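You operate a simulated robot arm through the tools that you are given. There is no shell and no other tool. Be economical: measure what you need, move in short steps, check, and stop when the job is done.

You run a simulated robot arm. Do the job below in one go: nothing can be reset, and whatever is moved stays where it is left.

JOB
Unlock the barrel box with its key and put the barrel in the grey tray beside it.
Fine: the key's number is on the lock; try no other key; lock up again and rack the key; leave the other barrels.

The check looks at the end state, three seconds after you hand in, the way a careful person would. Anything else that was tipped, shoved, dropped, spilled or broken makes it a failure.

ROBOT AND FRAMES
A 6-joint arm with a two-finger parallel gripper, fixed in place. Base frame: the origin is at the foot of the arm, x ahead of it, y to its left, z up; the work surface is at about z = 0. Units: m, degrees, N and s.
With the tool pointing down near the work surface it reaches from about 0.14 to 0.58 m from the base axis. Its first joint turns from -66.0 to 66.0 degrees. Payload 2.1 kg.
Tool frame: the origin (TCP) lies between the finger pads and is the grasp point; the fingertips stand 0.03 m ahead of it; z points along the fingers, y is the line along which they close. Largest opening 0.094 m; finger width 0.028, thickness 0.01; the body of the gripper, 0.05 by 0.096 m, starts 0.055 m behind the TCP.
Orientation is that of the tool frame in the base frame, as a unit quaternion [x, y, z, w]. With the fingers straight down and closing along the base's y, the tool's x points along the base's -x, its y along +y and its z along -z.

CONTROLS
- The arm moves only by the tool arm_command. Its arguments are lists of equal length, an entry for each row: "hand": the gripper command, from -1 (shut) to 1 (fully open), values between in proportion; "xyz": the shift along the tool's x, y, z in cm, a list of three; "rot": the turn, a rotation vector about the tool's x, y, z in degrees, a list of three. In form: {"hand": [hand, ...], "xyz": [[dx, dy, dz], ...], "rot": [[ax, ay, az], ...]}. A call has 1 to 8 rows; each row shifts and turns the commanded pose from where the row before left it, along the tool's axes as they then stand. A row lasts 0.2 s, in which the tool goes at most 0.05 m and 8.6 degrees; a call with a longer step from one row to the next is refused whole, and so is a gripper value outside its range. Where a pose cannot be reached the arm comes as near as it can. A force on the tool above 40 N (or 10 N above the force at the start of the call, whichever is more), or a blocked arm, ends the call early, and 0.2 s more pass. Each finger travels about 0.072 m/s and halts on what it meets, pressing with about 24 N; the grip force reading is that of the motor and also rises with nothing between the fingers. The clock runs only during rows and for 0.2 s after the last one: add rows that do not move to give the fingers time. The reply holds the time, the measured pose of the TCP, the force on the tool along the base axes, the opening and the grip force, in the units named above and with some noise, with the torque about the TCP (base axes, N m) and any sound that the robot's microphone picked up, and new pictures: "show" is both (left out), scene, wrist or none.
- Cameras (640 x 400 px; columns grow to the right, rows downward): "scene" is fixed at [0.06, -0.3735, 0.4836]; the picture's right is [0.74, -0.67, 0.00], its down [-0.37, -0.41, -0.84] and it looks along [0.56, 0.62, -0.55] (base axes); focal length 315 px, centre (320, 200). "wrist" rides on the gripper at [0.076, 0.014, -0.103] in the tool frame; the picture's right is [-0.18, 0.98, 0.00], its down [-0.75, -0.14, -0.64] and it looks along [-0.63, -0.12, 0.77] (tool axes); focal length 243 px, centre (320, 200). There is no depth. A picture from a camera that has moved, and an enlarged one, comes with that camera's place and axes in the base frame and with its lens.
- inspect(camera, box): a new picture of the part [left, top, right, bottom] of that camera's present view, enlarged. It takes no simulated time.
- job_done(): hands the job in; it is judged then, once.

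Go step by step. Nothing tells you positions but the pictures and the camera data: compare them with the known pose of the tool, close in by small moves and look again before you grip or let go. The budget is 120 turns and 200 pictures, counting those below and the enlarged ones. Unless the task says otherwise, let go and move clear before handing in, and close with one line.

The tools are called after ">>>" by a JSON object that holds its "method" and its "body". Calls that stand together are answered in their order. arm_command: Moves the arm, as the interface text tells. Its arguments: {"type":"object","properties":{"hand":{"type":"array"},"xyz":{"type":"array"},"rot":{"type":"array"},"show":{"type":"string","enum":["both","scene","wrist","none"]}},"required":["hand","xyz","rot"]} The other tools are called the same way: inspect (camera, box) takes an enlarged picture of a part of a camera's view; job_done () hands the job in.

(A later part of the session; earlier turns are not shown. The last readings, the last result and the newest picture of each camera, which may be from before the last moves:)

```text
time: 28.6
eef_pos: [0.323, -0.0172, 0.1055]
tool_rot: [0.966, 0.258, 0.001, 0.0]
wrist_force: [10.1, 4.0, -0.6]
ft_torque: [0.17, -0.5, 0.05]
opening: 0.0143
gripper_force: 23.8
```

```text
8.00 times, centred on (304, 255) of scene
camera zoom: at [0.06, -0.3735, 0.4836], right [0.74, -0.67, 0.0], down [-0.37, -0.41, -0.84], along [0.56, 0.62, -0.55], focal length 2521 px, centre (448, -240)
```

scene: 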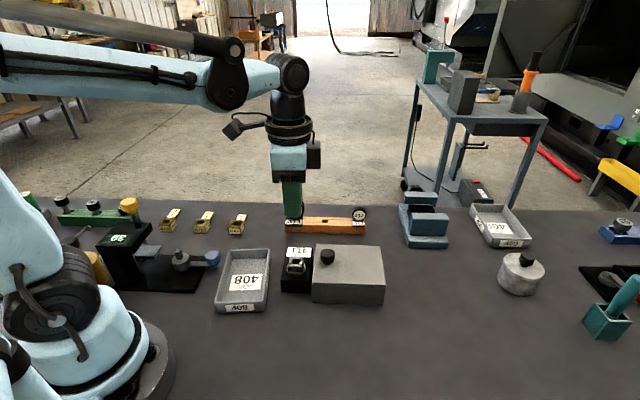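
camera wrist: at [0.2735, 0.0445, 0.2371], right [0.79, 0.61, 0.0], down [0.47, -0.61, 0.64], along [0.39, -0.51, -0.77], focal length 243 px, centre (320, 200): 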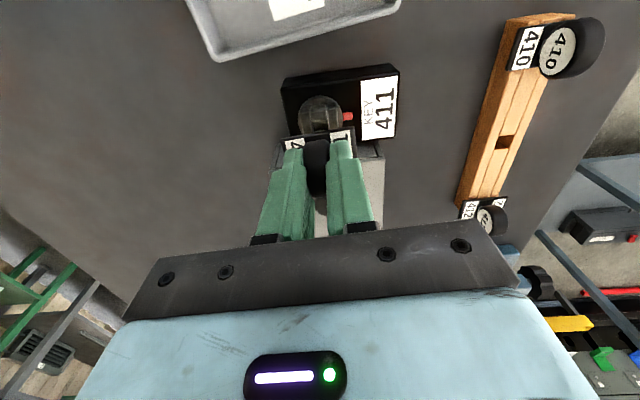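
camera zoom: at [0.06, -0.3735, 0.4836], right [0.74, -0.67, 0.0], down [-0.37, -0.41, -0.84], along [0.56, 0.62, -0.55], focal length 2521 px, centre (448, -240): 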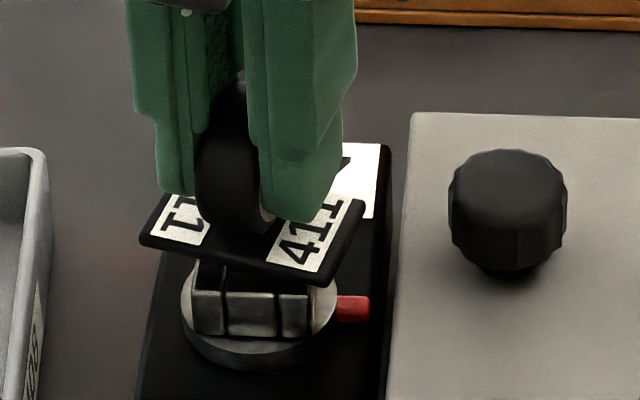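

The rotor has stopped at 90° with its pointer toward the box, so it is unlocked. I rotate back through the slack to unload the key, open the fingers only partly because the knob is near, and rise.

>>> {"method": "arm_command", "body": {"hand": [-1, -1, -1, -1, -0.2, -0.2, -0.2], "xyz": [[0, 0, 0], [0, 0, 0], [0, 0, 0], [0, 0, 0], [0, 0, 0], [0, 0, 0], [0, 0, 0]], "rot": [[0, 0, -6], [0, 0, -6], [0, 0, -5], [0, 0, 0], [0, 0, 0], [0, 0, 0], [0, 0, 0]], "show": "none"}}

>>> {"method": "arm_command", "body": {"hand": [-0.2, -0.2, -0.2, -0.2, -0.2], "xyz": [[0, 0, -1], [0, 0, -3], [0, 0, -4], [0, 0, -4], [0, 0, 0]], "rot": [[0, 0, 0], [0, 0, 0], [0, 0, 0], [0, 0, 0], [0, 0, 0]], "show": "both"}}

>>> {"method": "inspect", "body": {"camera": "scene", "box": [272, 225, 400, 310]}}

```text
time: 30.2
eef_pos: [0.321, -0.0155, 0.1059]
tool_rot: [0.917, 0.399, 0.0, 0.0]
wrist_force: [-0.2, -0.2, -0.9]
ft_torque: [0.02, 0.02, 0.0]
opening: 0.0378
gripper_force: 0.1
```

```text
time: 31.4
eef_pos: [0.3206, -0.0175, 0.2273]
tool_rot: [0.917, 0.399, 0.0, 0.0]
wrist_force: [-0.8, 0.2, -0.9]
ft_torque: [-0.03, -0.02, 0.0]
opening: 0.0377
gripper_force: 0.0
camera wrist: at [0.3839, 0.0274, 0.3295], right [0.59, -0.8, 0.0], down [-0.62, -0.46, 0.64], along [-0.52, -0.38, -0.77], focal length 243 px, centre (320, 200)
```

scene: 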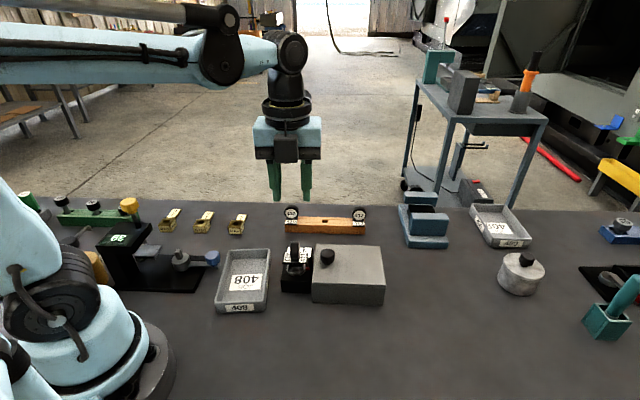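
wrist: 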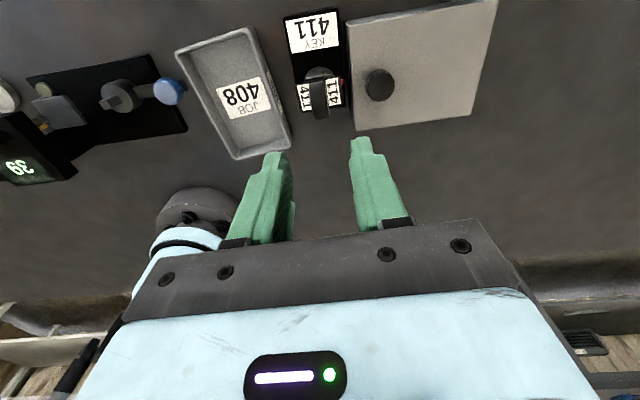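

```text
4.71 times, centred on (336, 268) of scene
camera zoom: at [0.0599, -0.3735, 0.4836], right [0.74, -0.67, 0.0], down [-0.37, -0.41, -0.84], along [0.56, 0.62, -0.55], focal length 1483 px, centre (245, -118)
```

zoom: 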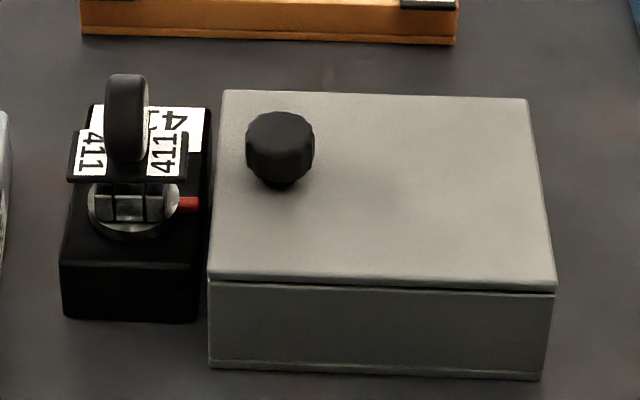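

The key stands free in the lock. The lid has its knob centred near the lock-side edge, so the hinge is probably on the far edge. I move over the knob at (0.360, -0.0625), fingers closing along the hinge direction.

>>> {"method": "arm_command", "body": {"hand": [0.2, 0.2, 0.2, 0.2, 0.2, 0.2, 0.2, 0.2], "xyz": [[-0.3, 3, 0], [-0.3, 2.95, 0], [0, 0, 0], [0, 0, 0], [0, 0, 0], [0, 0, 0], [0, 0, 0], [0, 0, 0]], "rot": [[0, 0, 0], [0, 0, 0], [0, 0, -8.3], [0, 0, -8.3], [0, 0, -8.3], [0, 0, -8.3], [0, 0, -8.3], [0, 0, -8.3]], "show": "none"}}

>>> {"method": "arm_command", "body": {"hand": [0.2, 0.2, 0.2, 0.2, 0.2, 0.2, 0.2], "xyz": [[0, 0, 0], [0, 0, 0], [0, 0, 0], [0, 0, 0], [0, 0, 3], [0, 0, 3], [0, 0, 0]], "rot": [[0, 0, -8.3], [0, 0, -8.3], [0, 0, -8.3], [0, 0, -8.3], [0, 0, -7.5], [0, 0, 0], [0, 0, 0]], "show": "both"}}

>>> {"method": "inspect", "body": {"camera": "wrist", "box": [220, 30, 420, 180]}}

```text
time: 33.2
eef_pos: [0.3599, -0.0622, 0.2255]
tool_rot: [0.662, 0.749, 0.0, 0.001]
wrist_force: [-0.2, 0.1, -0.5]
ft_torque: [0.0, -0.03, 0.03]
opening: 0.0566
gripper_force: 0.1
```

```text
time: 34.8
eef_pos: [0.3612, -0.0617, 0.1639]
tool_rot: [0.361, 0.932, -0.001, 0.0]
wrist_force: [0.0, -1.1, 0.0]
ft_torque: [-0.03, 0.0, -0.01]
opening: 0.0566
gripper_force: 0.1
camera wrist: at [0.3144, -0.0005, 0.2645], right [0.8, 0.6, 0.0], down [0.46, -0.61, 0.64], along [0.39, -0.51, -0.77], focal length 243 px, centre (320, 200)
```

scene: 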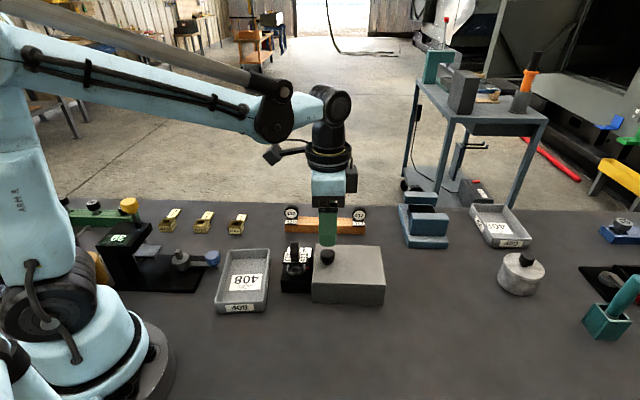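
wrist: 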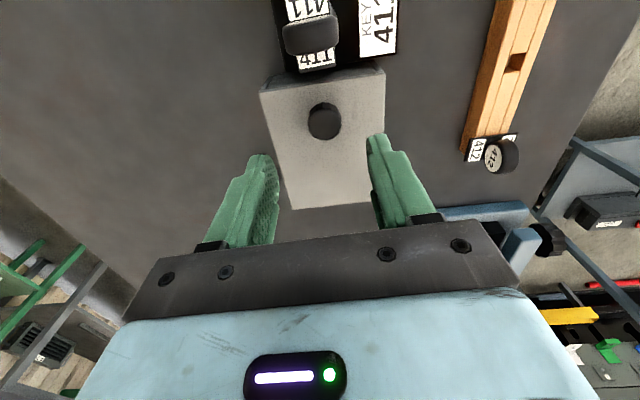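

```text
2.67 times, centred on (320, 105) of wrist
camera zoom: at [0.3144, -0.0005, 0.2645], right [0.8, 0.6, 0.0], down [0.46, -0.61, 0.64], along [0.39, -0.51, -0.77], focal length 647 px, centre (320, 453)
```

zoom: 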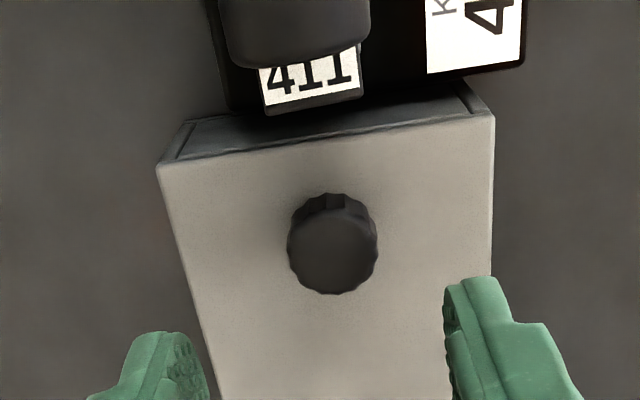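

>>> {"method": "arm_command", "body": {"hand": [0.2, 0.2, 0.2, 0.2], "xyz": [[0, 0.3, 0], [0, 0, 2.5], [0, 0, 2.5], [0, 0, 0]], "rot": [[0, 0, 0], [0, 0, 0], [0, 0, 0], [0, 0, 0]], "show": "wrist"}}

>>> {"method": "inspect", "body": {"camera": "scene", "box": [280, 210, 408, 295]}}

```text
time: 35.8
eef_pos: [0.3641, -0.0596, 0.1128]
tool_rot: [0.362, 0.932, -0.001, 0.0]
wrist_force: [0.0, 0.0, 0.1]
ft_torque: [0.02, 0.01, -0.05]
opening: 0.0564
gripper_force: 0.1
camera wrist: at [0.3172, 0.0024, 0.2156], right [0.8, 0.6, 0.0], down [0.46, -0.61, 0.64], along [0.39, -0.51, -0.77], focal length 243 px, centre (320, 200)
```

wrist: 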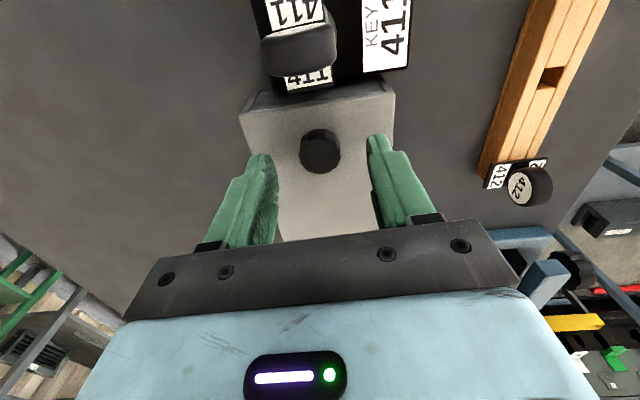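

```text
4.71 times, centred on (344, 252) of scene
camera zoom: at [0.0599, -0.3735, 0.4836], right [0.74, -0.67, 0.0], down [-0.37, -0.41, -0.84], along [0.56, 0.62, -0.55], focal length 1483 px, centre (207, -47)
```

zoom: 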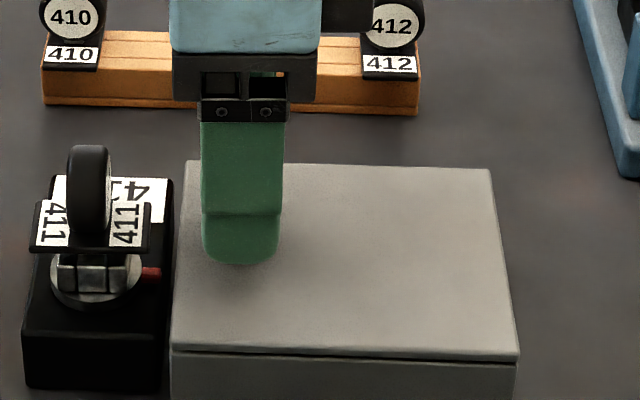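

>>> {"method": "arm_command", "body": {"hand": [0.2, 0.2, 0.2, -1, -1, -1], "xyz": [[0, 0, 1.2], [0, 0, 1.0], [0, 0, 0], [0, 0, 0], [0, 0, 0], [0, 0, 0]], "rot": [[0, 0, 0], [0, 0, 0], [0, 0, 0], [0, 0, 0], [0, 0, 0], [0, 0, 0]], "show": "wrist"}}

>>> {"method": "inspect", "body": {"camera": "scene", "box": [280, 210, 408, 295]}}

```text
time: 37.2
eef_pos: [0.3637, -0.0592, 0.0925]
tool_rot: [0.362, 0.932, 0.001, 0.0]
wrist_force: [8.9, 7.0, -8.7]
ft_torque: [0.13, -0.08, 0.0]
opening: 0.0276
gripper_force: 45.2
camera wrist: at [0.3168, 0.0018, 0.1946], right [0.8, 0.6, 0.0], down [0.46, -0.61, 0.64], along [0.39, -0.51, -0.77], focal length 243 px, centre (320, 200)
```

wrist: 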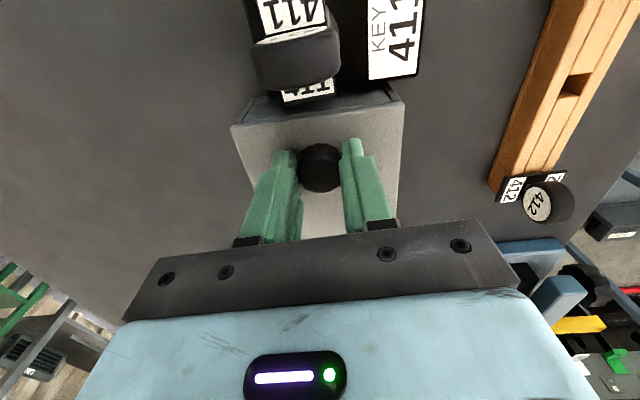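

```text
4.71 times, centred on (344, 252) of scene
camera zoom: at [0.06, -0.3735, 0.4836], right [0.74, -0.67, 0.0], down [-0.37, -0.41, -0.84], along [0.56, 0.62, -0.55], focal length 1483 px, centre (207, -47)
```

zoom: 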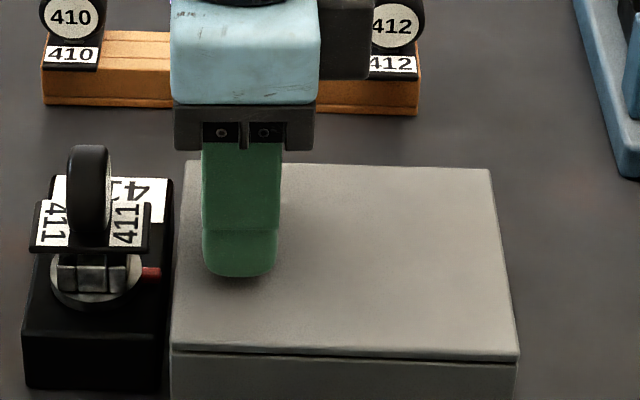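

The knob is gripped. I relax the side force slightly and lift a few millimetres to feel how the lid moves.

>>> {"method": "arm_command", "body": {"hand": [-1, -1, -1, -1], "xyz": [[0, 0.07, 0], [0, 0, -0.5], [0, 0, -0.5], [0, 0, 0]], "rot": [[0, 0, 0], [0, 0, 0], [0, 0, 0], [0, 0, 0]], "show": "none"}}

>>> {"method": "inspect", "body": {"camera": "scene", "box": [280, 210, 408, 310]}}

```text
time: 38.2
eef_pos: [0.3622, -0.0584, 0.1028]
tool_rot: [0.362, 0.932, 0.0, 0.0]
wrist_force: [9.9, 9.8, -35.8]
ft_torque: [0.15, -0.03, 0.09]
opening: 0.0274
gripper_force: 45.3
```

```text
4.00 times, centred on (344, 260) of scene
camera zoom: at [0.0601, -0.3735, 0.4836], right [0.74, -0.67, 0.0], down [-0.37, -0.41, -0.84], along [0.56, 0.62, -0.55], focal length 1261 px, centre (224, -40)
```

zoom: 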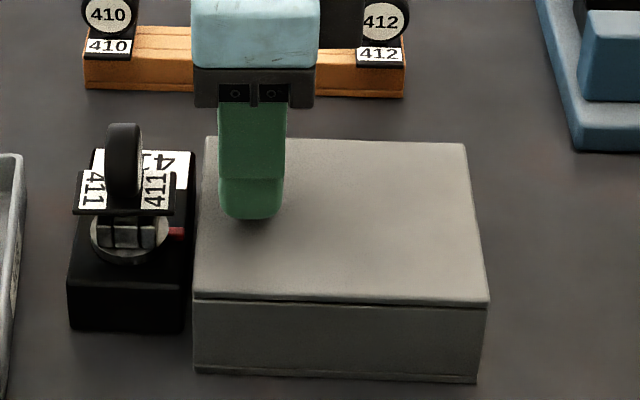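

The lid didn't follow. It pulls with 36 N and the front gap is unchanged, so it may slide rather than lift. I lower to unload and look closely.

>>> {"method": "arm_command", "body": {"hand": [-1, -1, -1], "xyz": [[0, 0, 0.4], [0, 0, 0.3], [0, 0, 0]], "rot": [[0, 0, 0], [0, 0, 0], [0, 0, 0]], "show": "wrist"}}

>>> {"method": "inspect", "body": {"camera": "wrist", "box": [200, 60, 440, 240]}}

>>> {"method": "inspect", "body": {"camera": "scene", "box": [300, 235, 396, 310]}}

```text
time: 39.0
eef_pos: [0.3636, -0.0592, 0.0956]
tool_rot: [0.362, 0.932, 0.0, 0.002]
wrist_force: [12.5, 10.2, 34.8]
ft_torque: [-0.03, -0.24, 0.1]
opening: 0.0274
gripper_force: 44.8
camera wrist: at [0.3169, 0.0019, 0.1984], right [0.8, 0.6, 0.0], down [0.46, -0.61, 0.64], along [0.39, -0.51, -0.77], focal length 243 px, centre (320, 200)
```

wrist: 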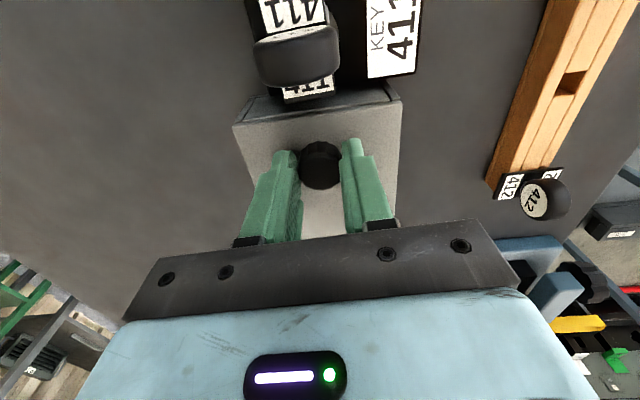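

```text
2.22 times, centred on (320, 150) of wrist
camera zoom: at [0.3169, 0.0019, 0.1984], right [0.8, 0.6, 0.0], down [0.46, -0.61, 0.64], along [0.39, -0.51, -0.77], focal length 539 px, centre (320, 311)
```

zoom: 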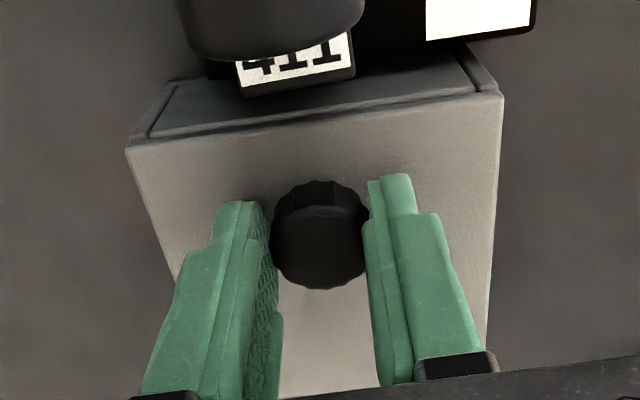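

```text
5.33 times, centred on (348, 272) of scene
camera zoom: at [0.0598, -0.3734, 0.4837], right [0.74, -0.67, 0.0], down [-0.37, -0.41, -0.84], along [0.56, 0.62, -0.55], focal length 1681 px, centre (171, -187)
```

zoom: 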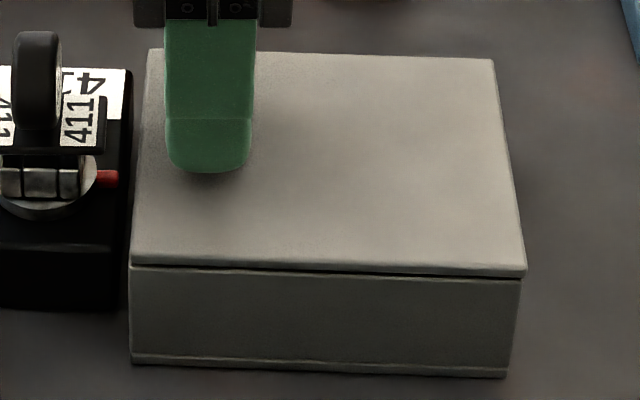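

I'm now pressing down; the fingers slipped on the knob. I open, raise slightly, and re-centre before trying a slide.

>>> {"method": "arm_command", "body": {"hand": [-0.1, -0.1, -0.1], "xyz": [[0, 0, 0], [0, 0, 0], [0, 0, 0]], "rot": [[0, 0, 0], [0, 0, 0], [0, 0, 0]], "show": "none"}}

>>> {"method": "inspect", "body": {"camera": "wrist", "box": [200, 60, 440, 240]}}

>>> {"method": "inspect", "body": {"camera": "scene", "box": [300, 235, 396, 310]}}

```text
time: 39.8
eef_pos: [0.3611, -0.0589, 0.0969]
tool_rot: [0.362, 0.932, 0.0, 0.0]
wrist_force: [0.3, 0.2, 0.7]
ft_torque: [0.02, -0.01, -0.01]
opening: 0.0421
gripper_force: 0.0
```

```text
2.22 times, centred on (320, 150) of wrist
camera zoom: at [0.3165, 0.0017, 0.1979], right [0.8, 0.6, 0.0], down [0.46, -0.61, 0.64], along [0.39, -0.51, -0.77], focal length 539 px, centre (320, 311)
```

zoom: 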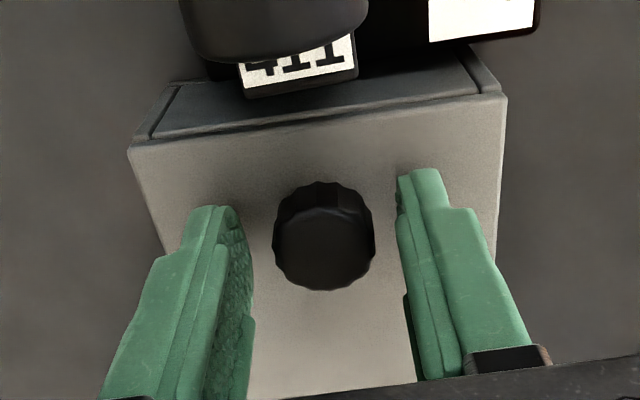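

```text
5.33 times, centred on (348, 272) of scene
camera zoom: at [0.0599, -0.3735, 0.4836], right [0.74, -0.67, 0.0], down [-0.37, -0.41, -0.84], along [0.56, 0.62, -0.55], focal length 1681 px, centre (171, -187)
```

zoom: 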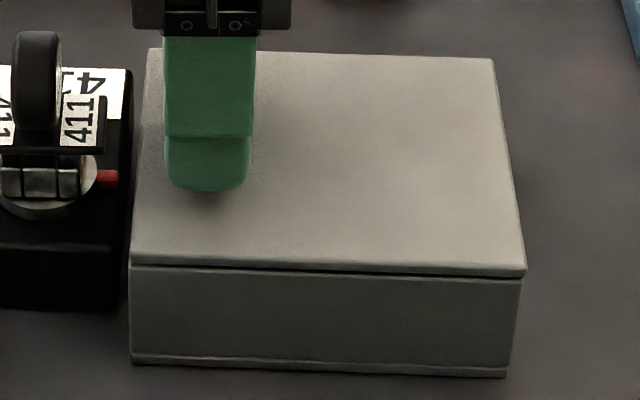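

The knob is centred between the fingers. I go 5 mm lower, grip again and test a gentle slide away from the lock.

>>> {"method": "arm_command", "body": {"hand": [-0.1, -0.1, -1, -1, -1], "xyz": [[0, 0, 0.5], [0, 0, 0], [0, 0, 0], [0, 0, 0], [0, 0, 0]], "rot": [[0, 0, 0], [0, 0, 0], [0, 0, 0], [0, 0, 0], [0, 0, 0]], "show": "none"}}

>>> {"method": "arm_command", "body": {"hand": [-1, -1, -1], "xyz": [[-0.2, 0, 0], [-0.3, 0, 0], [0, 0, 0]], "rot": [[0, 0, 0], [0, 0, 0], [0, 0, 0]], "show": "none"}}

>>> {"method": "inspect", "body": {"camera": "scene", "box": [300, 235, 396, 310]}}

```text
time: 41.0
eef_pos: [0.364, -0.0606, 0.0906]
tool_rot: [0.362, 0.932, 0.0, 0.001]
wrist_force: [3.6, 2.0, -3.7]
ft_torque: [0.03, 0.0, 0.06]
opening: 0.0275
gripper_force: 45.1
```

```text
time: 41.8
eef_pos: [0.368, -0.0625, 0.0895]
tool_rot: [0.362, 0.932, 0.001, 0.001]
wrist_force: [4.0, 4.8, -28.9]
ft_torque: [-0.21, -0.3, 0.03]
opening: 0.0273
gripper_force: 45.2
```

```text
5.33 times, centred on (348, 272) of scene
camera zoom: at [0.0601, -0.3735, 0.4836], right [0.74, -0.67, 0.0], down [-0.37, -0.41, -0.84], along [0.56, 0.62, -0.55], focal length 1681 px, centre (171, -187)
```

zoom: 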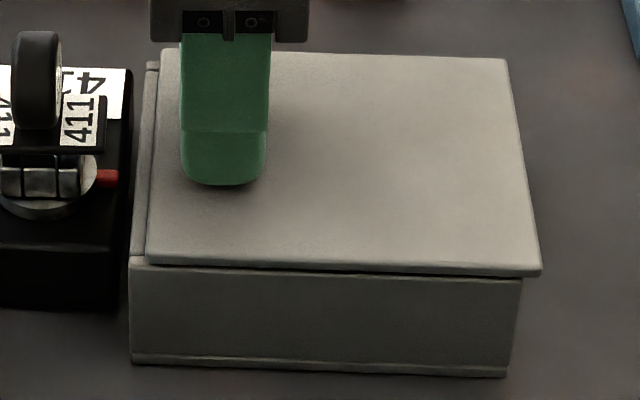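

The lid slides away from the lock. I ease the vertical pull and continue sliding it open.

>>> {"method": "arm_command", "body": {"hand": [-1, -1, -1, -1, -1], "xyz": [[0, 0, 0.1], [-0.6, 0, 0], [-0.7, 0, 0], [-0.7, 0, 0], [0, 0, 0]], "rot": [[0, 0, 0], [0, 0, 0], [0, 0, 0], [0, 0, 0], [0, 0, 0]], "show": "none"}}

>>> {"method": "inspect", "body": {"camera": "scene", "box": [300, 235, 396, 310]}}

```text
time: 43.0
eef_pos: [0.3818, -0.0777, 0.091]
tool_rot: [0.363, 0.932, -0.002, 0.0]
wrist_force: [-7.8, -6.9, 20.4]
ft_torque: [0.13, 0.39, 0.13]
opening: 0.0275
gripper_force: 44.5
```

```text
5.33 times, centred on (348, 272) of scene
camera zoom: at [0.0599, -0.3735, 0.4836], right [0.74, -0.67, 0.0], down [-0.37, -0.41, -0.84], along [0.56, 0.62, -0.55], focal length 1681 px, centre (171, -187)
```

zoom: 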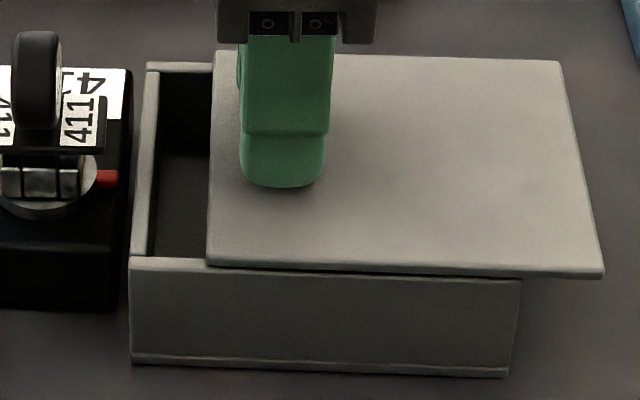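

>>> {"method": "arm_command", "body": {"hand": [-1, -1, -1, -1, -1, -1], "xyz": [[0, -0.08, -0.05], [-0.8, -0.02, 0], [-0.8, -0.02, 0], [-0.8, -0.02, 0], [-0.8, -0.02, 0], [0, 0, 0]], "rot": [[0, 0, 0], [0, 0, 0], [0, 0, 0], [0, 0, 0], [0, 0, 0], [0, 0, 0]], "show": "wrist"}}

>>> {"method": "inspect", "body": {"camera": "scene", "box": [300, 235, 412, 315]}}

```text
time: 44.4
eef_pos: [0.4039, -0.1002, 0.0899]
tool_rot: [0.362, 0.932, -0.001, 0.0]
wrist_force: [-11.8, -12.0, 5.7]
ft_torque: [-0.03, 0.42, 0.01]
opening: 0.0273
gripper_force: 45.0
camera wrist: at [0.3578, -0.0383, 0.1924], right [0.8, 0.6, 0.0], down [0.46, -0.61, 0.64], along [0.38, -0.51, -0.77], focal length 243 px, centre (320, 200)
```

wrist: 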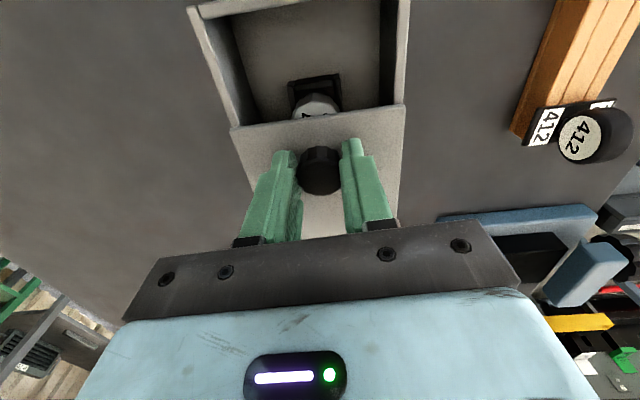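

```text
5.00 times, centred on (356, 275) of scene
camera zoom: at [0.0599, -0.3735, 0.4836], right [0.74, -0.67, 0.0], down [-0.37, -0.41, -0.84], along [0.56, 0.62, -0.55], focal length 1576 px, centre (140, -175)
```

zoom: 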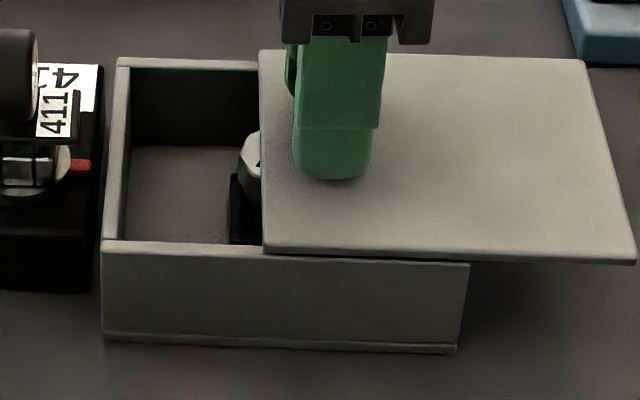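

The barrel is appearing inside, in a black holder. The lid is captive in grooves, so I slide it about 3 cm more.

>>> {"method": "arm_command", "body": {"hand": [-1, -1, -1, -1, -1, -1], "xyz": [[0, -0.1, 0], [-0.8, -0.03, 0], [-0.8, -0.03, 0], [-0.8, -0.03, 0], [-0.8, -0.03, 0], [0, 0, 0]], "rot": [[0, 0, 0], [0, 0, 0], [0, 0, 0], [0, 0, 0], [0, 0, 0], [0, 0, 0]], "show": "wrist"}}

>>> {"method": "inspect", "body": {"camera": "scene", "box": [300, 235, 428, 320]}}

>>> {"method": "inspect", "body": {"camera": "wrist", "box": [180, 0, 440, 180]}}

```text
time: 45.8
eef_pos: [0.426, -0.1215, 0.0909]
tool_rot: [0.361, 0.932, 0.0, -0.001]
wrist_force: [-5.4, -5.9, -16.8]
ft_torque: [-0.05, 0.1, 0.13]
opening: 0.0273
gripper_force: 45.4
camera wrist: at [0.3805, -0.0614, 0.1924], right [0.8, 0.6, 0.0], down [0.46, -0.61, 0.64], along [0.39, -0.51, -0.77], focal length 243 px, centre (320, 200)
```

wrist: 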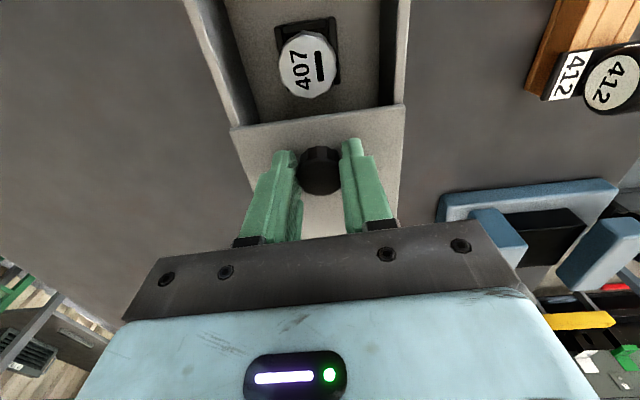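

```text
4.71 times, centred on (364, 278) of scene
camera zoom: at [0.06, -0.3735, 0.4836], right [0.74, -0.67, 0.0], down [-0.37, -0.41, -0.84], along [0.56, 0.62, -0.55], focal length 1483 px, centre (113, -165)
```

zoom: 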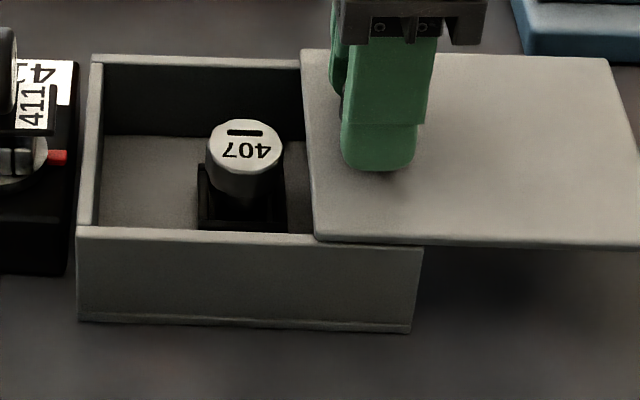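

```text
2.22 times, centred on (310, 90) of wrist
camera zoom: at [0.3805, -0.0614, 0.1924], right [0.8, 0.6, 0.0], down [0.46, -0.61, 0.64], along [0.39, -0.51, -0.77], focal length 539 px, centre (342, 444)
```

zoom: 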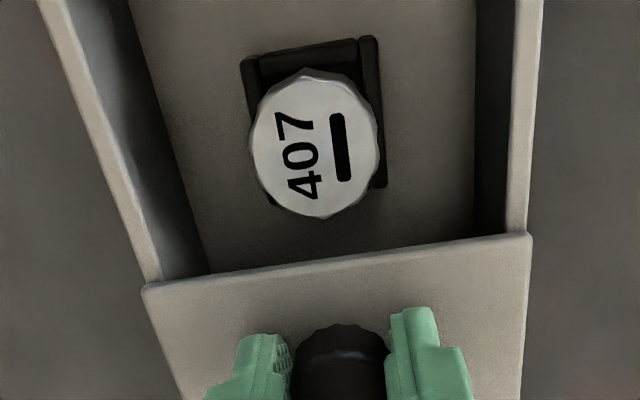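

Barrel 407 stands in a small holder, fully exposed. I release the knob, rise, and move above the barrel.

>>> {"method": "arm_command", "body": {"hand": [0.1, 0.1, 0.1, 0.1, 0.1, 0.1, 0.1, 0.1], "xyz": [[0, 0, 0], [0, 0, 0], [0, 0, 0], [0, 0, -2], [0, 0, -3], [0, 0, -3], [0, 0, -1], [0, 0, 0]], "rot": [[0, 0, 0], [0, 0, 0], [0, 0, 0], [0, 0, 0], [0, 0, 0], [0, 0, 0], [0, 0, 0], [0, 0, 0]], "show": "wrist"}}

>>> {"method": "inspect", "body": {"camera": "scene", "box": [300, 235, 428, 320]}}

```text
time: 47.6
eef_pos: [0.4258, -0.1223, 0.1825]
tool_rot: [0.363, 0.932, 0.0, 0.0]
wrist_force: [0.9, -0.8, 0.6]
ft_torque: [0.03, 0.03, 0.01]
opening: 0.052
gripper_force: 0.1
camera wrist: at [0.3797, -0.0614, 0.284], right [0.8, 0.6, 0.0], down [0.46, -0.61, 0.64], along [0.39, -0.51, -0.77], focal length 243 px, centre (320, 200)
```

wrist: 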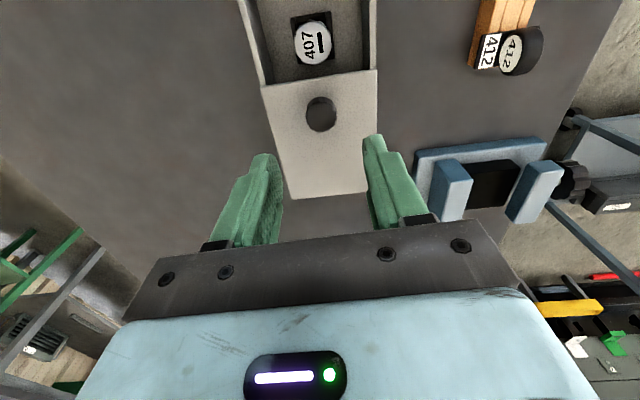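

```text
4.71 times, centred on (364, 278) of scene
camera zoom: at [0.06, -0.3735, 0.4836], right [0.74, -0.67, 0.0], down [-0.37, -0.41, -0.84], along [0.56, 0.62, -0.55], focal length 1483 px, centre (113, -165)
```

zoom: 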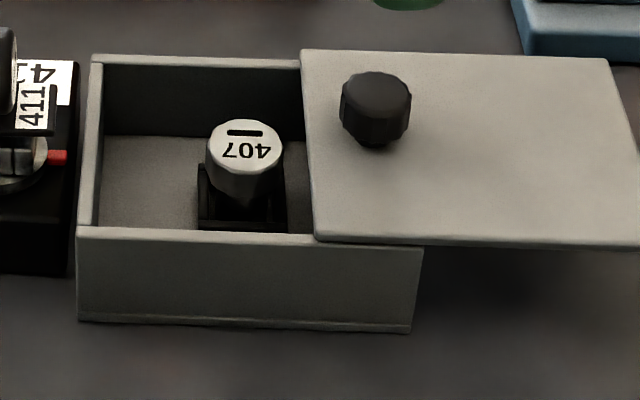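

>>> {"method": "arm_command", "body": {"hand": [0.1, 0.1, 0.1, 0.1, 0.1], "xyz": [[2.4, 0.2, 0], [2.4, 0.15, 0], [0, 0, 2.5], [0, 0, 2], [0, 0, 0]], "rot": [[0, 0, 0], [0, 0, 0], [0, 0, 0], [0, 0, 0], [0, 0, 0]], "show": "wrist"}}

>>> {"method": "inspect", "body": {"camera": "wrist", "box": [200, 40, 440, 220]}}

>>> {"method": "inspect", "body": {"camera": "scene", "box": [300, 215, 428, 310]}}

```text
time: 48.8
eef_pos: [0.3932, -0.0882, 0.1365]
tool_rot: [0.362, 0.932, 0.0, 0.0]
wrist_force: [0.2, 0.3, 0.6]
ft_torque: [-0.03, -0.01, 0.0]
opening: 0.0518
gripper_force: 0.1
camera wrist: at [0.347, -0.027, 0.2382], right [0.8, 0.6, 0.0], down [0.46, -0.61, 0.64], along [0.39, -0.51, -0.77], focal length 243 px, centre (320, 200)
```

wrist: 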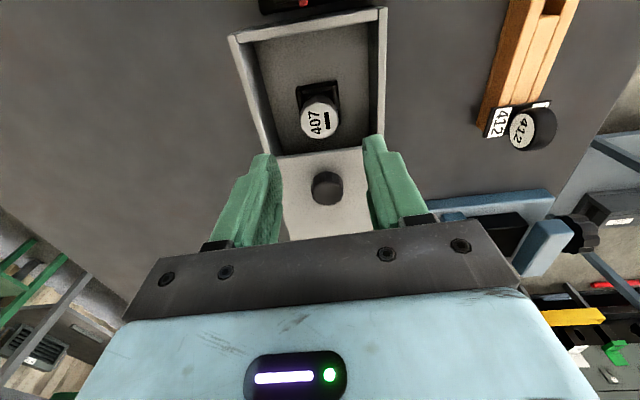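

```text
2.22 times, centred on (320, 130) of wrist
camera zoom: at [0.347, -0.027, 0.2382], right [0.8, 0.6, 0.0], down [0.46, -0.61, 0.64], along [0.39, -0.51, -0.77], focal length 539 px, centre (320, 356)
```

zoom: 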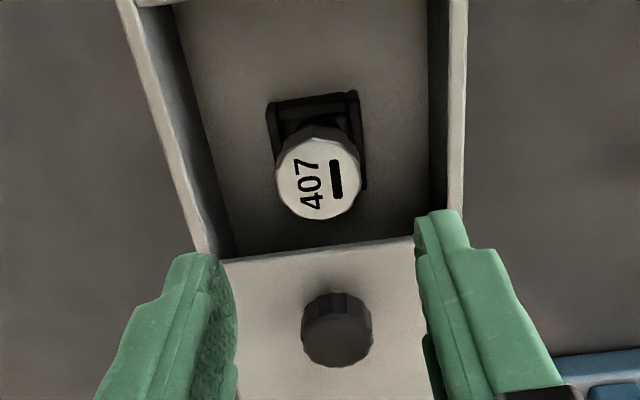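

```text
4.21 times, centred on (364, 262) of scene
camera zoom: at [0.0599, -0.3735, 0.4836], right [0.74, -0.67, 0.0], down [-0.37, -0.41, -0.84], along [0.56, 0.62, -0.55], focal length 1327 px, centre (135, -63)
```

zoom: 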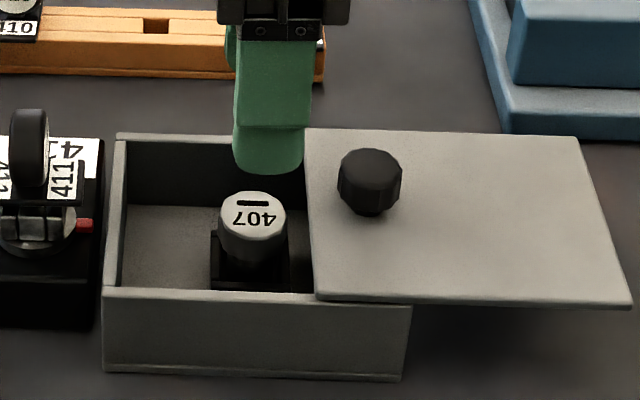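

The barrel top is near (0.392, -0.087, 0.047). I shift 3 mm toward the lock side and descend between the box walls.

>>> {"method": "arm_command", "body": {"hand": [0.1, 0.1, 0.1, 0.1], "xyz": [[0.3, -0.05, 0], [0, 0, 2.5], [0, 0, 2], [0, 0, 0]], "rot": [[0, 0, 0], [0, 0, 0], [0, 0, 0], [0, 0, 0]], "show": "none"}}

>>> {"method": "inspect", "body": {"camera": "wrist", "box": [200, 60, 440, 240]}}

>>> {"method": "inspect", "body": {"camera": "scene", "box": [300, 215, 428, 310]}}

```text
time: 49.8
eef_pos: [0.3898, -0.0865, 0.0931]
tool_rot: [0.362, 0.932, 0.0, 0.0]
wrist_force: [-0.5, 0.8, 1.4]
ft_torque: [0.03, -0.02, 0.0]
opening: 0.0519
gripper_force: 0.0
```

```text
2.22 times, centred on (320, 150) of wrist
camera zoom: at [0.3443, -0.0253, 0.1938], right [0.8, 0.6, 0.0], down [0.46, -0.61, 0.64], along [0.39, -0.51, -0.77], focal length 539 px, centre (320, 311)
```

zoom: 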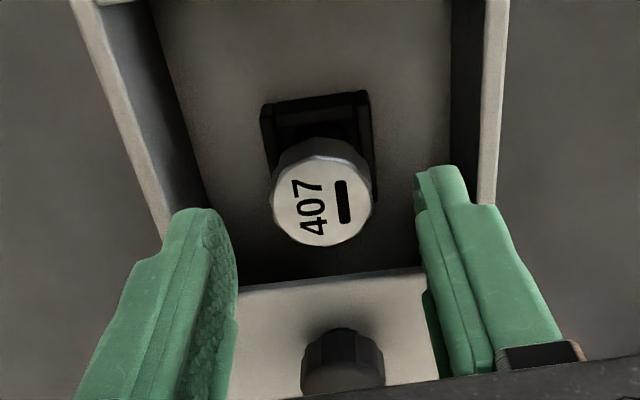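

```text
4.21 times, centred on (364, 262) of scene
camera zoom: at [0.0599, -0.3735, 0.4836], right [0.74, -0.67, 0.0], down [-0.37, -0.41, -0.84], along [0.56, 0.62, -0.55], focal length 1327 px, centre (135, -63)
```

zoom: 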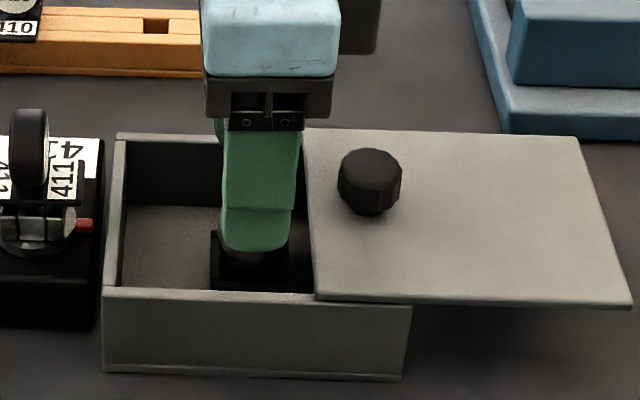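

>>> {"method": "arm_command", "body": {"hand": [-0.03, -0.03, -0.03, -0.03, -0.03], "xyz": [[0, -0.05, 0], [0, 0, 1], [0, 0, 1.1], [0, 0, 1.1], [0, 0, 0]], "rot": [[0, 0, 0], [0, 0, 0], [0, 0, 0], [0, 0, 0], [0, 0, 0]], "show": "none"}}

>>> {"method": "inspect", "body": {"camera": "wrist", "box": [200, 60, 440, 240]}}

>>> {"method": "inspect", "body": {"camera": "scene", "box": [300, 215, 428, 310]}}

```text
time: 51.0
eef_pos: [0.3907, -0.0866, 0.0586]
tool_rot: [0.362, 0.932, 0.0, 0.0]
wrist_force: [-0.5, 0.5, 0.1]
ft_torque: [0.02, 0.01, 0.02]
opening: 0.0453
gripper_force: 0.0
```

```text
2.22 times, centred on (320, 150) of wrist
camera zoom: at [0.3446, -0.0257, 0.1607], right [0.8, 0.6, 0.0], down [0.46, -0.61, 0.64], along [0.39, -0.51, -0.77], focal length 539 px, centre (320, 311)
```

zoom: 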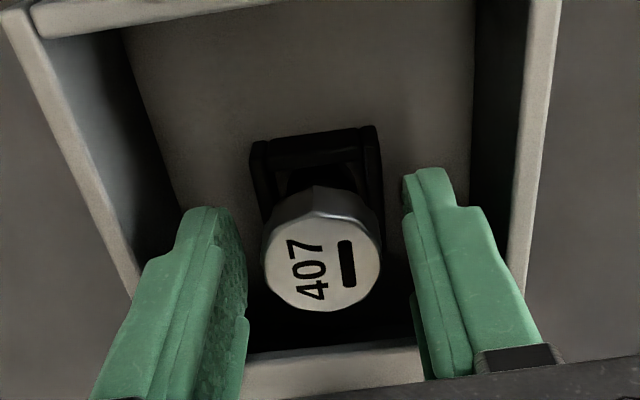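

```text
4.21 times, centred on (364, 262) of scene
camera zoom: at [0.0599, -0.3735, 0.4836], right [0.74, -0.67, 0.0], down [-0.37, -0.41, -0.84], along [0.56, 0.62, -0.55], focal length 1327 px, centre (135, -63)
```

zoom: 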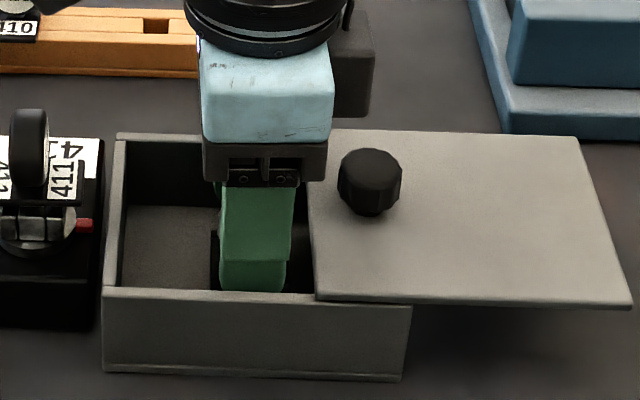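

The barrel is centred. Closing.

>>> {"method": "arm_command", "body": {"hand": [-1, -1, -1], "xyz": [[0, 0, 0], [0, 0, 0], [0, 0, 0]], "rot": [[0, 0, 0], [0, 0, 0], [0, 0, 0]], "show": "none"}}

>>> {"method": "arm_command", "body": {"hand": [-1, -1, -1, -1, -1], "xyz": [[0, 0, -0.5], [0, 0, -1.5], [0, 0, -2], [0, 0, -2], [0, 0, 0]], "rot": [[0, 0, 0], [0, 0, 0], [0, 0, 0], [0, 0, 0], [0, 0, 0]], "show": "wrist"}}

>>> {"method": "inspect", "body": {"camera": "scene", "box": [300, 195, 428, 290]}}

```text
time: 51.8
eef_pos: [0.3907, -0.0857, 0.0594]
tool_rot: [0.362, 0.932, -0.001, 0.0]
wrist_force: [-0.2, -0.2, -0.2]
ft_torque: [-0.02, 0.0, 0.02]
opening: 0.0308
gripper_force: 23.9
```

```text
time: 53.0
eef_pos: [0.3914, -0.0862, 0.1187]
tool_rot: [0.362, 0.932, 0.0, 0.0]
wrist_force: [-0.4, 1.2, 0.0]
ft_torque: [0.01, -0.03, -0.02]
opening: 0.0308
gripper_force: 23.9
camera wrist: at [0.3449, -0.0255, 0.2207], right [0.8, 0.6, 0.0], down [0.46, -0.61, 0.64], along [0.39, -0.51, -0.77], focal length 243 px, centre (320, 200)
```

wrist: 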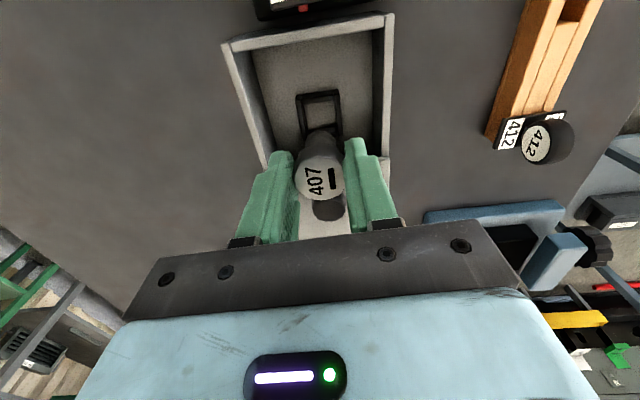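

```text
4.21 times, centred on (364, 242) of scene
camera zoom: at [0.06, -0.3735, 0.4836], right [0.74, -0.67, 0.0], down [-0.37, -0.41, -0.84], along [0.56, 0.62, -0.55], focal length 1327 px, centre (135, 21)
```

zoom: 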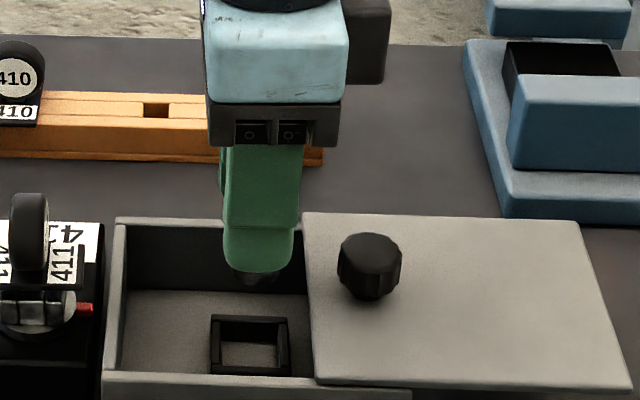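

Barrel 407 is in the gripper and its holder stays put. I rise to clear the key, then carry it to the grey tray 408 beside the box, near (0.242, 0.05).

>>> {"method": "arm_command", "body": {"hand": [-1, -1, -1, -1, -1, -1, -1, -1], "xyz": [[0, 0, -3.5], [0, 0, -3.5], [0, 0, -3.5], [3.5, 0, 0], [4, 0, 0], [4.5, 0, 0], [4.5, 0, 0], [3.7, 0, 0]], "rot": [[0, 0, 0], [0, 0, 0], [0, 0, 0], [0, 0, 0], [0, 0, 0], [0, 0, 0], [0, 0, 0], [0, 0, 0]], "show": "both"}}

>>> {"method": "inspect", "body": {"camera": "scene", "box": [190, 170, 330, 320]}}

```text
time: 54.8
eef_pos: [0.2392, 0.0515, 0.2236]
tool_rot: [0.363, 0.932, -0.001, 0.0]
wrist_force: [0.1, 0.2, -0.5]
ft_torque: [-0.01, 0.04, -0.02]
opening: 0.0308
gripper_force: 23.5
camera wrist: at [0.1935, 0.1131, 0.3255], right [0.8, 0.6, 0.0], down [0.46, -0.61, 0.64], along [0.39, -0.51, -0.77], focal length 243 px, centre (320, 200)
```

scene: 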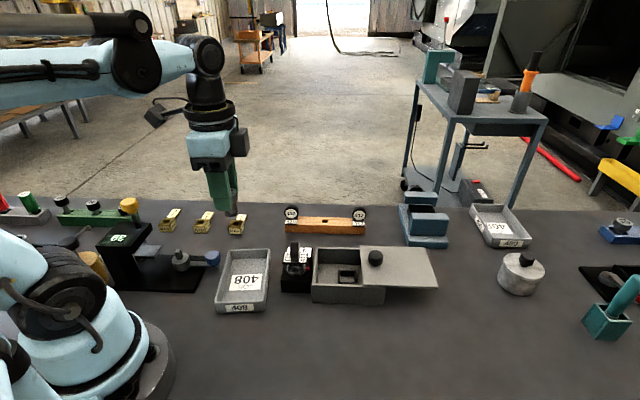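
wrist: 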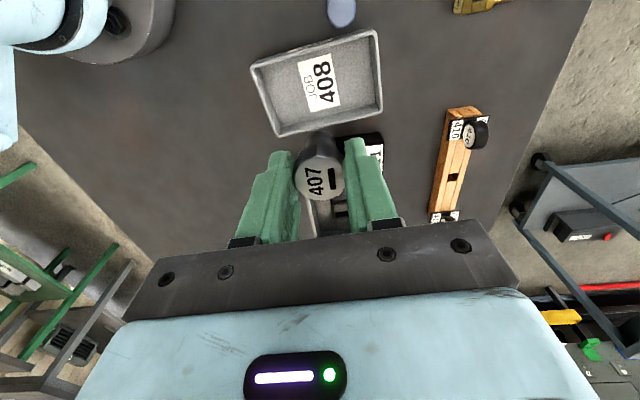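

```text
2.67 times, centred on (260, 245) of scene
camera zoom: at [0.06, -0.3735, 0.4836], right [0.74, -0.67, 0.0], down [-0.37, -0.41, -0.84], along [0.56, 0.62, -0.55], focal length 840 px, centre (480, 80)
```

zoom: 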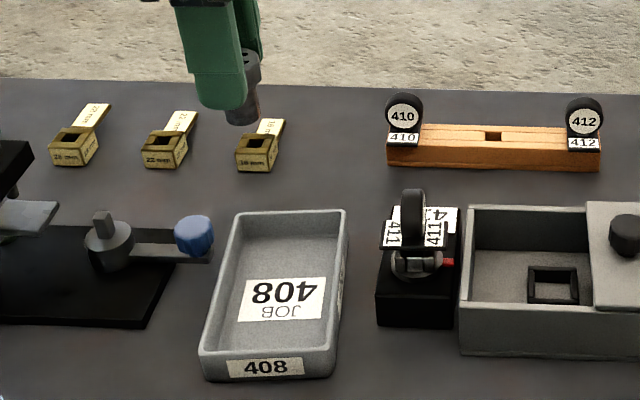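

The tray centre is at about (0.242, 0.047), clear for the barrel. I shift slightly and lower.

>>> {"method": "arm_command", "body": {"hand": [-1, -1, -1, -1, -1, -1], "xyz": [[-0.4, -0.1, 2], [0, 0, 3], [0, 0, 3.5], [0, 0, 3], [0, 0, 2], [0, 0, 0]], "rot": [[0, 0, 0], [0, 0, 0], [0, 0, 0], [0, 0, 0], [0, 0, 0], [0, 0, 0]], "show": "wrist"}}

>>> {"method": "inspect", "body": {"camera": "scene", "box": [190, 200, 318, 320]}}

```text
time: 56.2
eef_pos: [0.2439, 0.0466, 0.0899]
tool_rot: [0.362, 0.932, 0.0, 0.0]
wrist_force: [0.7, -0.7, -0.9]
ft_torque: [0.01, 0.02, 0.01]
opening: 0.0309
gripper_force: 24.3
camera wrist: at [0.1978, 0.1088, 0.1913], right [0.8, 0.6, 0.0], down [0.46, -0.61, 0.64], along [0.39, -0.51, -0.77], focal length 243 px, centre (320, 200)
```

wrist: 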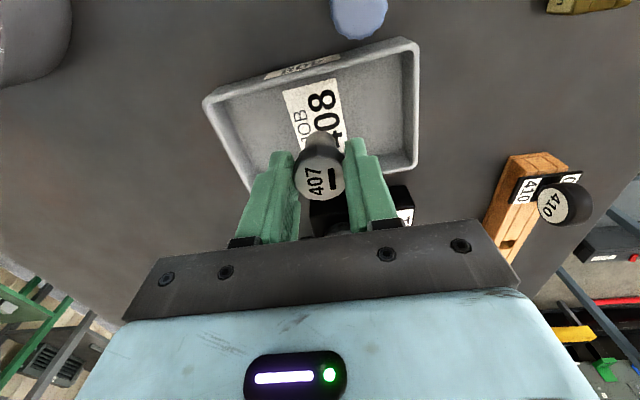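

```text
3.33 times, centred on (254, 260) of scene
camera zoom: at [0.0599, -0.3735, 0.4836], right [0.74, -0.67, 0.0], down [-0.37, -0.41, -0.84], along [0.56, 0.62, -0.55], focal length 1050 px, centre (540, 0)
```

zoom: 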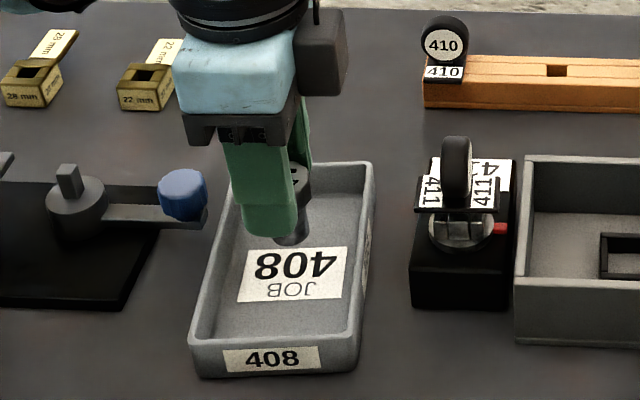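

>>> {"method": "arm_command", "body": {"hand": [-1, -1, -1, -1, -1, -1], "xyz": [[0, 0, 1], [0, 0, 0.9], [0, 0, 0.3], [0, 0, 0.3], [0, 0, 0.3], [0, 0, 0]], "rot": [[0, 0, 0], [0, 0, 0], [0, 0, 0], [0, 0, 0], [0, 0, 0], [0, 0, 0]], "show": "none"}}

>>> {"method": "inspect", "body": {"camera": "scene", "box": [190, 200, 318, 320]}}

```text
time: 57.6
eef_pos: [0.2442, 0.0464, 0.0616]
tool_rot: [0.362, 0.932, 0.0, 0.0]
wrist_force: [0.0, -0.2, -0.6]
ft_torque: [-0.03, 0.01, 0.0]
opening: 0.031
gripper_force: 23.6
```

```text
3.33 times, centred on (254, 260) of scene
camera zoom: at [0.06, -0.3735, 0.4836], right [0.74, -0.67, 0.0], down [-0.37, -0.41, -0.84], along [0.56, 0.62, -0.55], focal length 1050 px, centre (540, 0)
```

zoom: 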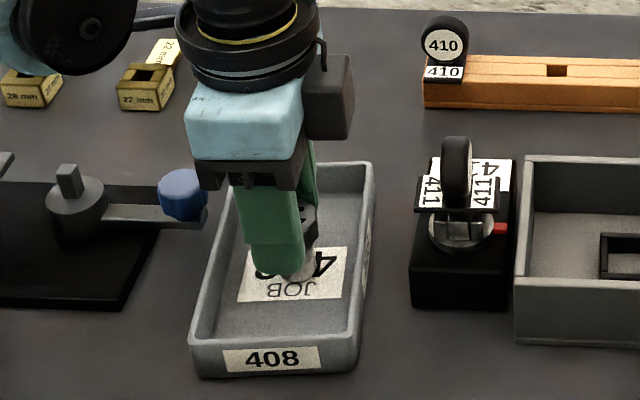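

>>> {"method": "arm_command", "body": {"hand": [-1, -1, -1, -1], "xyz": [[0, 0, 0.2], [0, 0, 0.2], [0, 0, 0.2], [0, 0, 0]], "rot": [[0, 0, 0], [0, 0, 0], [0, 0, 0], [0, 0, 0]], "show": "none"}}

```text
time: 58.6
eef_pos: [0.244, 0.0461, 0.0547]
tool_rot: [0.362, 0.932, 0.0, 0.0]
wrist_force: [0.1, -0.3, 20.5]
ft_torque: [-0.01, 0.01, 0.02]
opening: 0.0307
gripper_force: 24.6
```

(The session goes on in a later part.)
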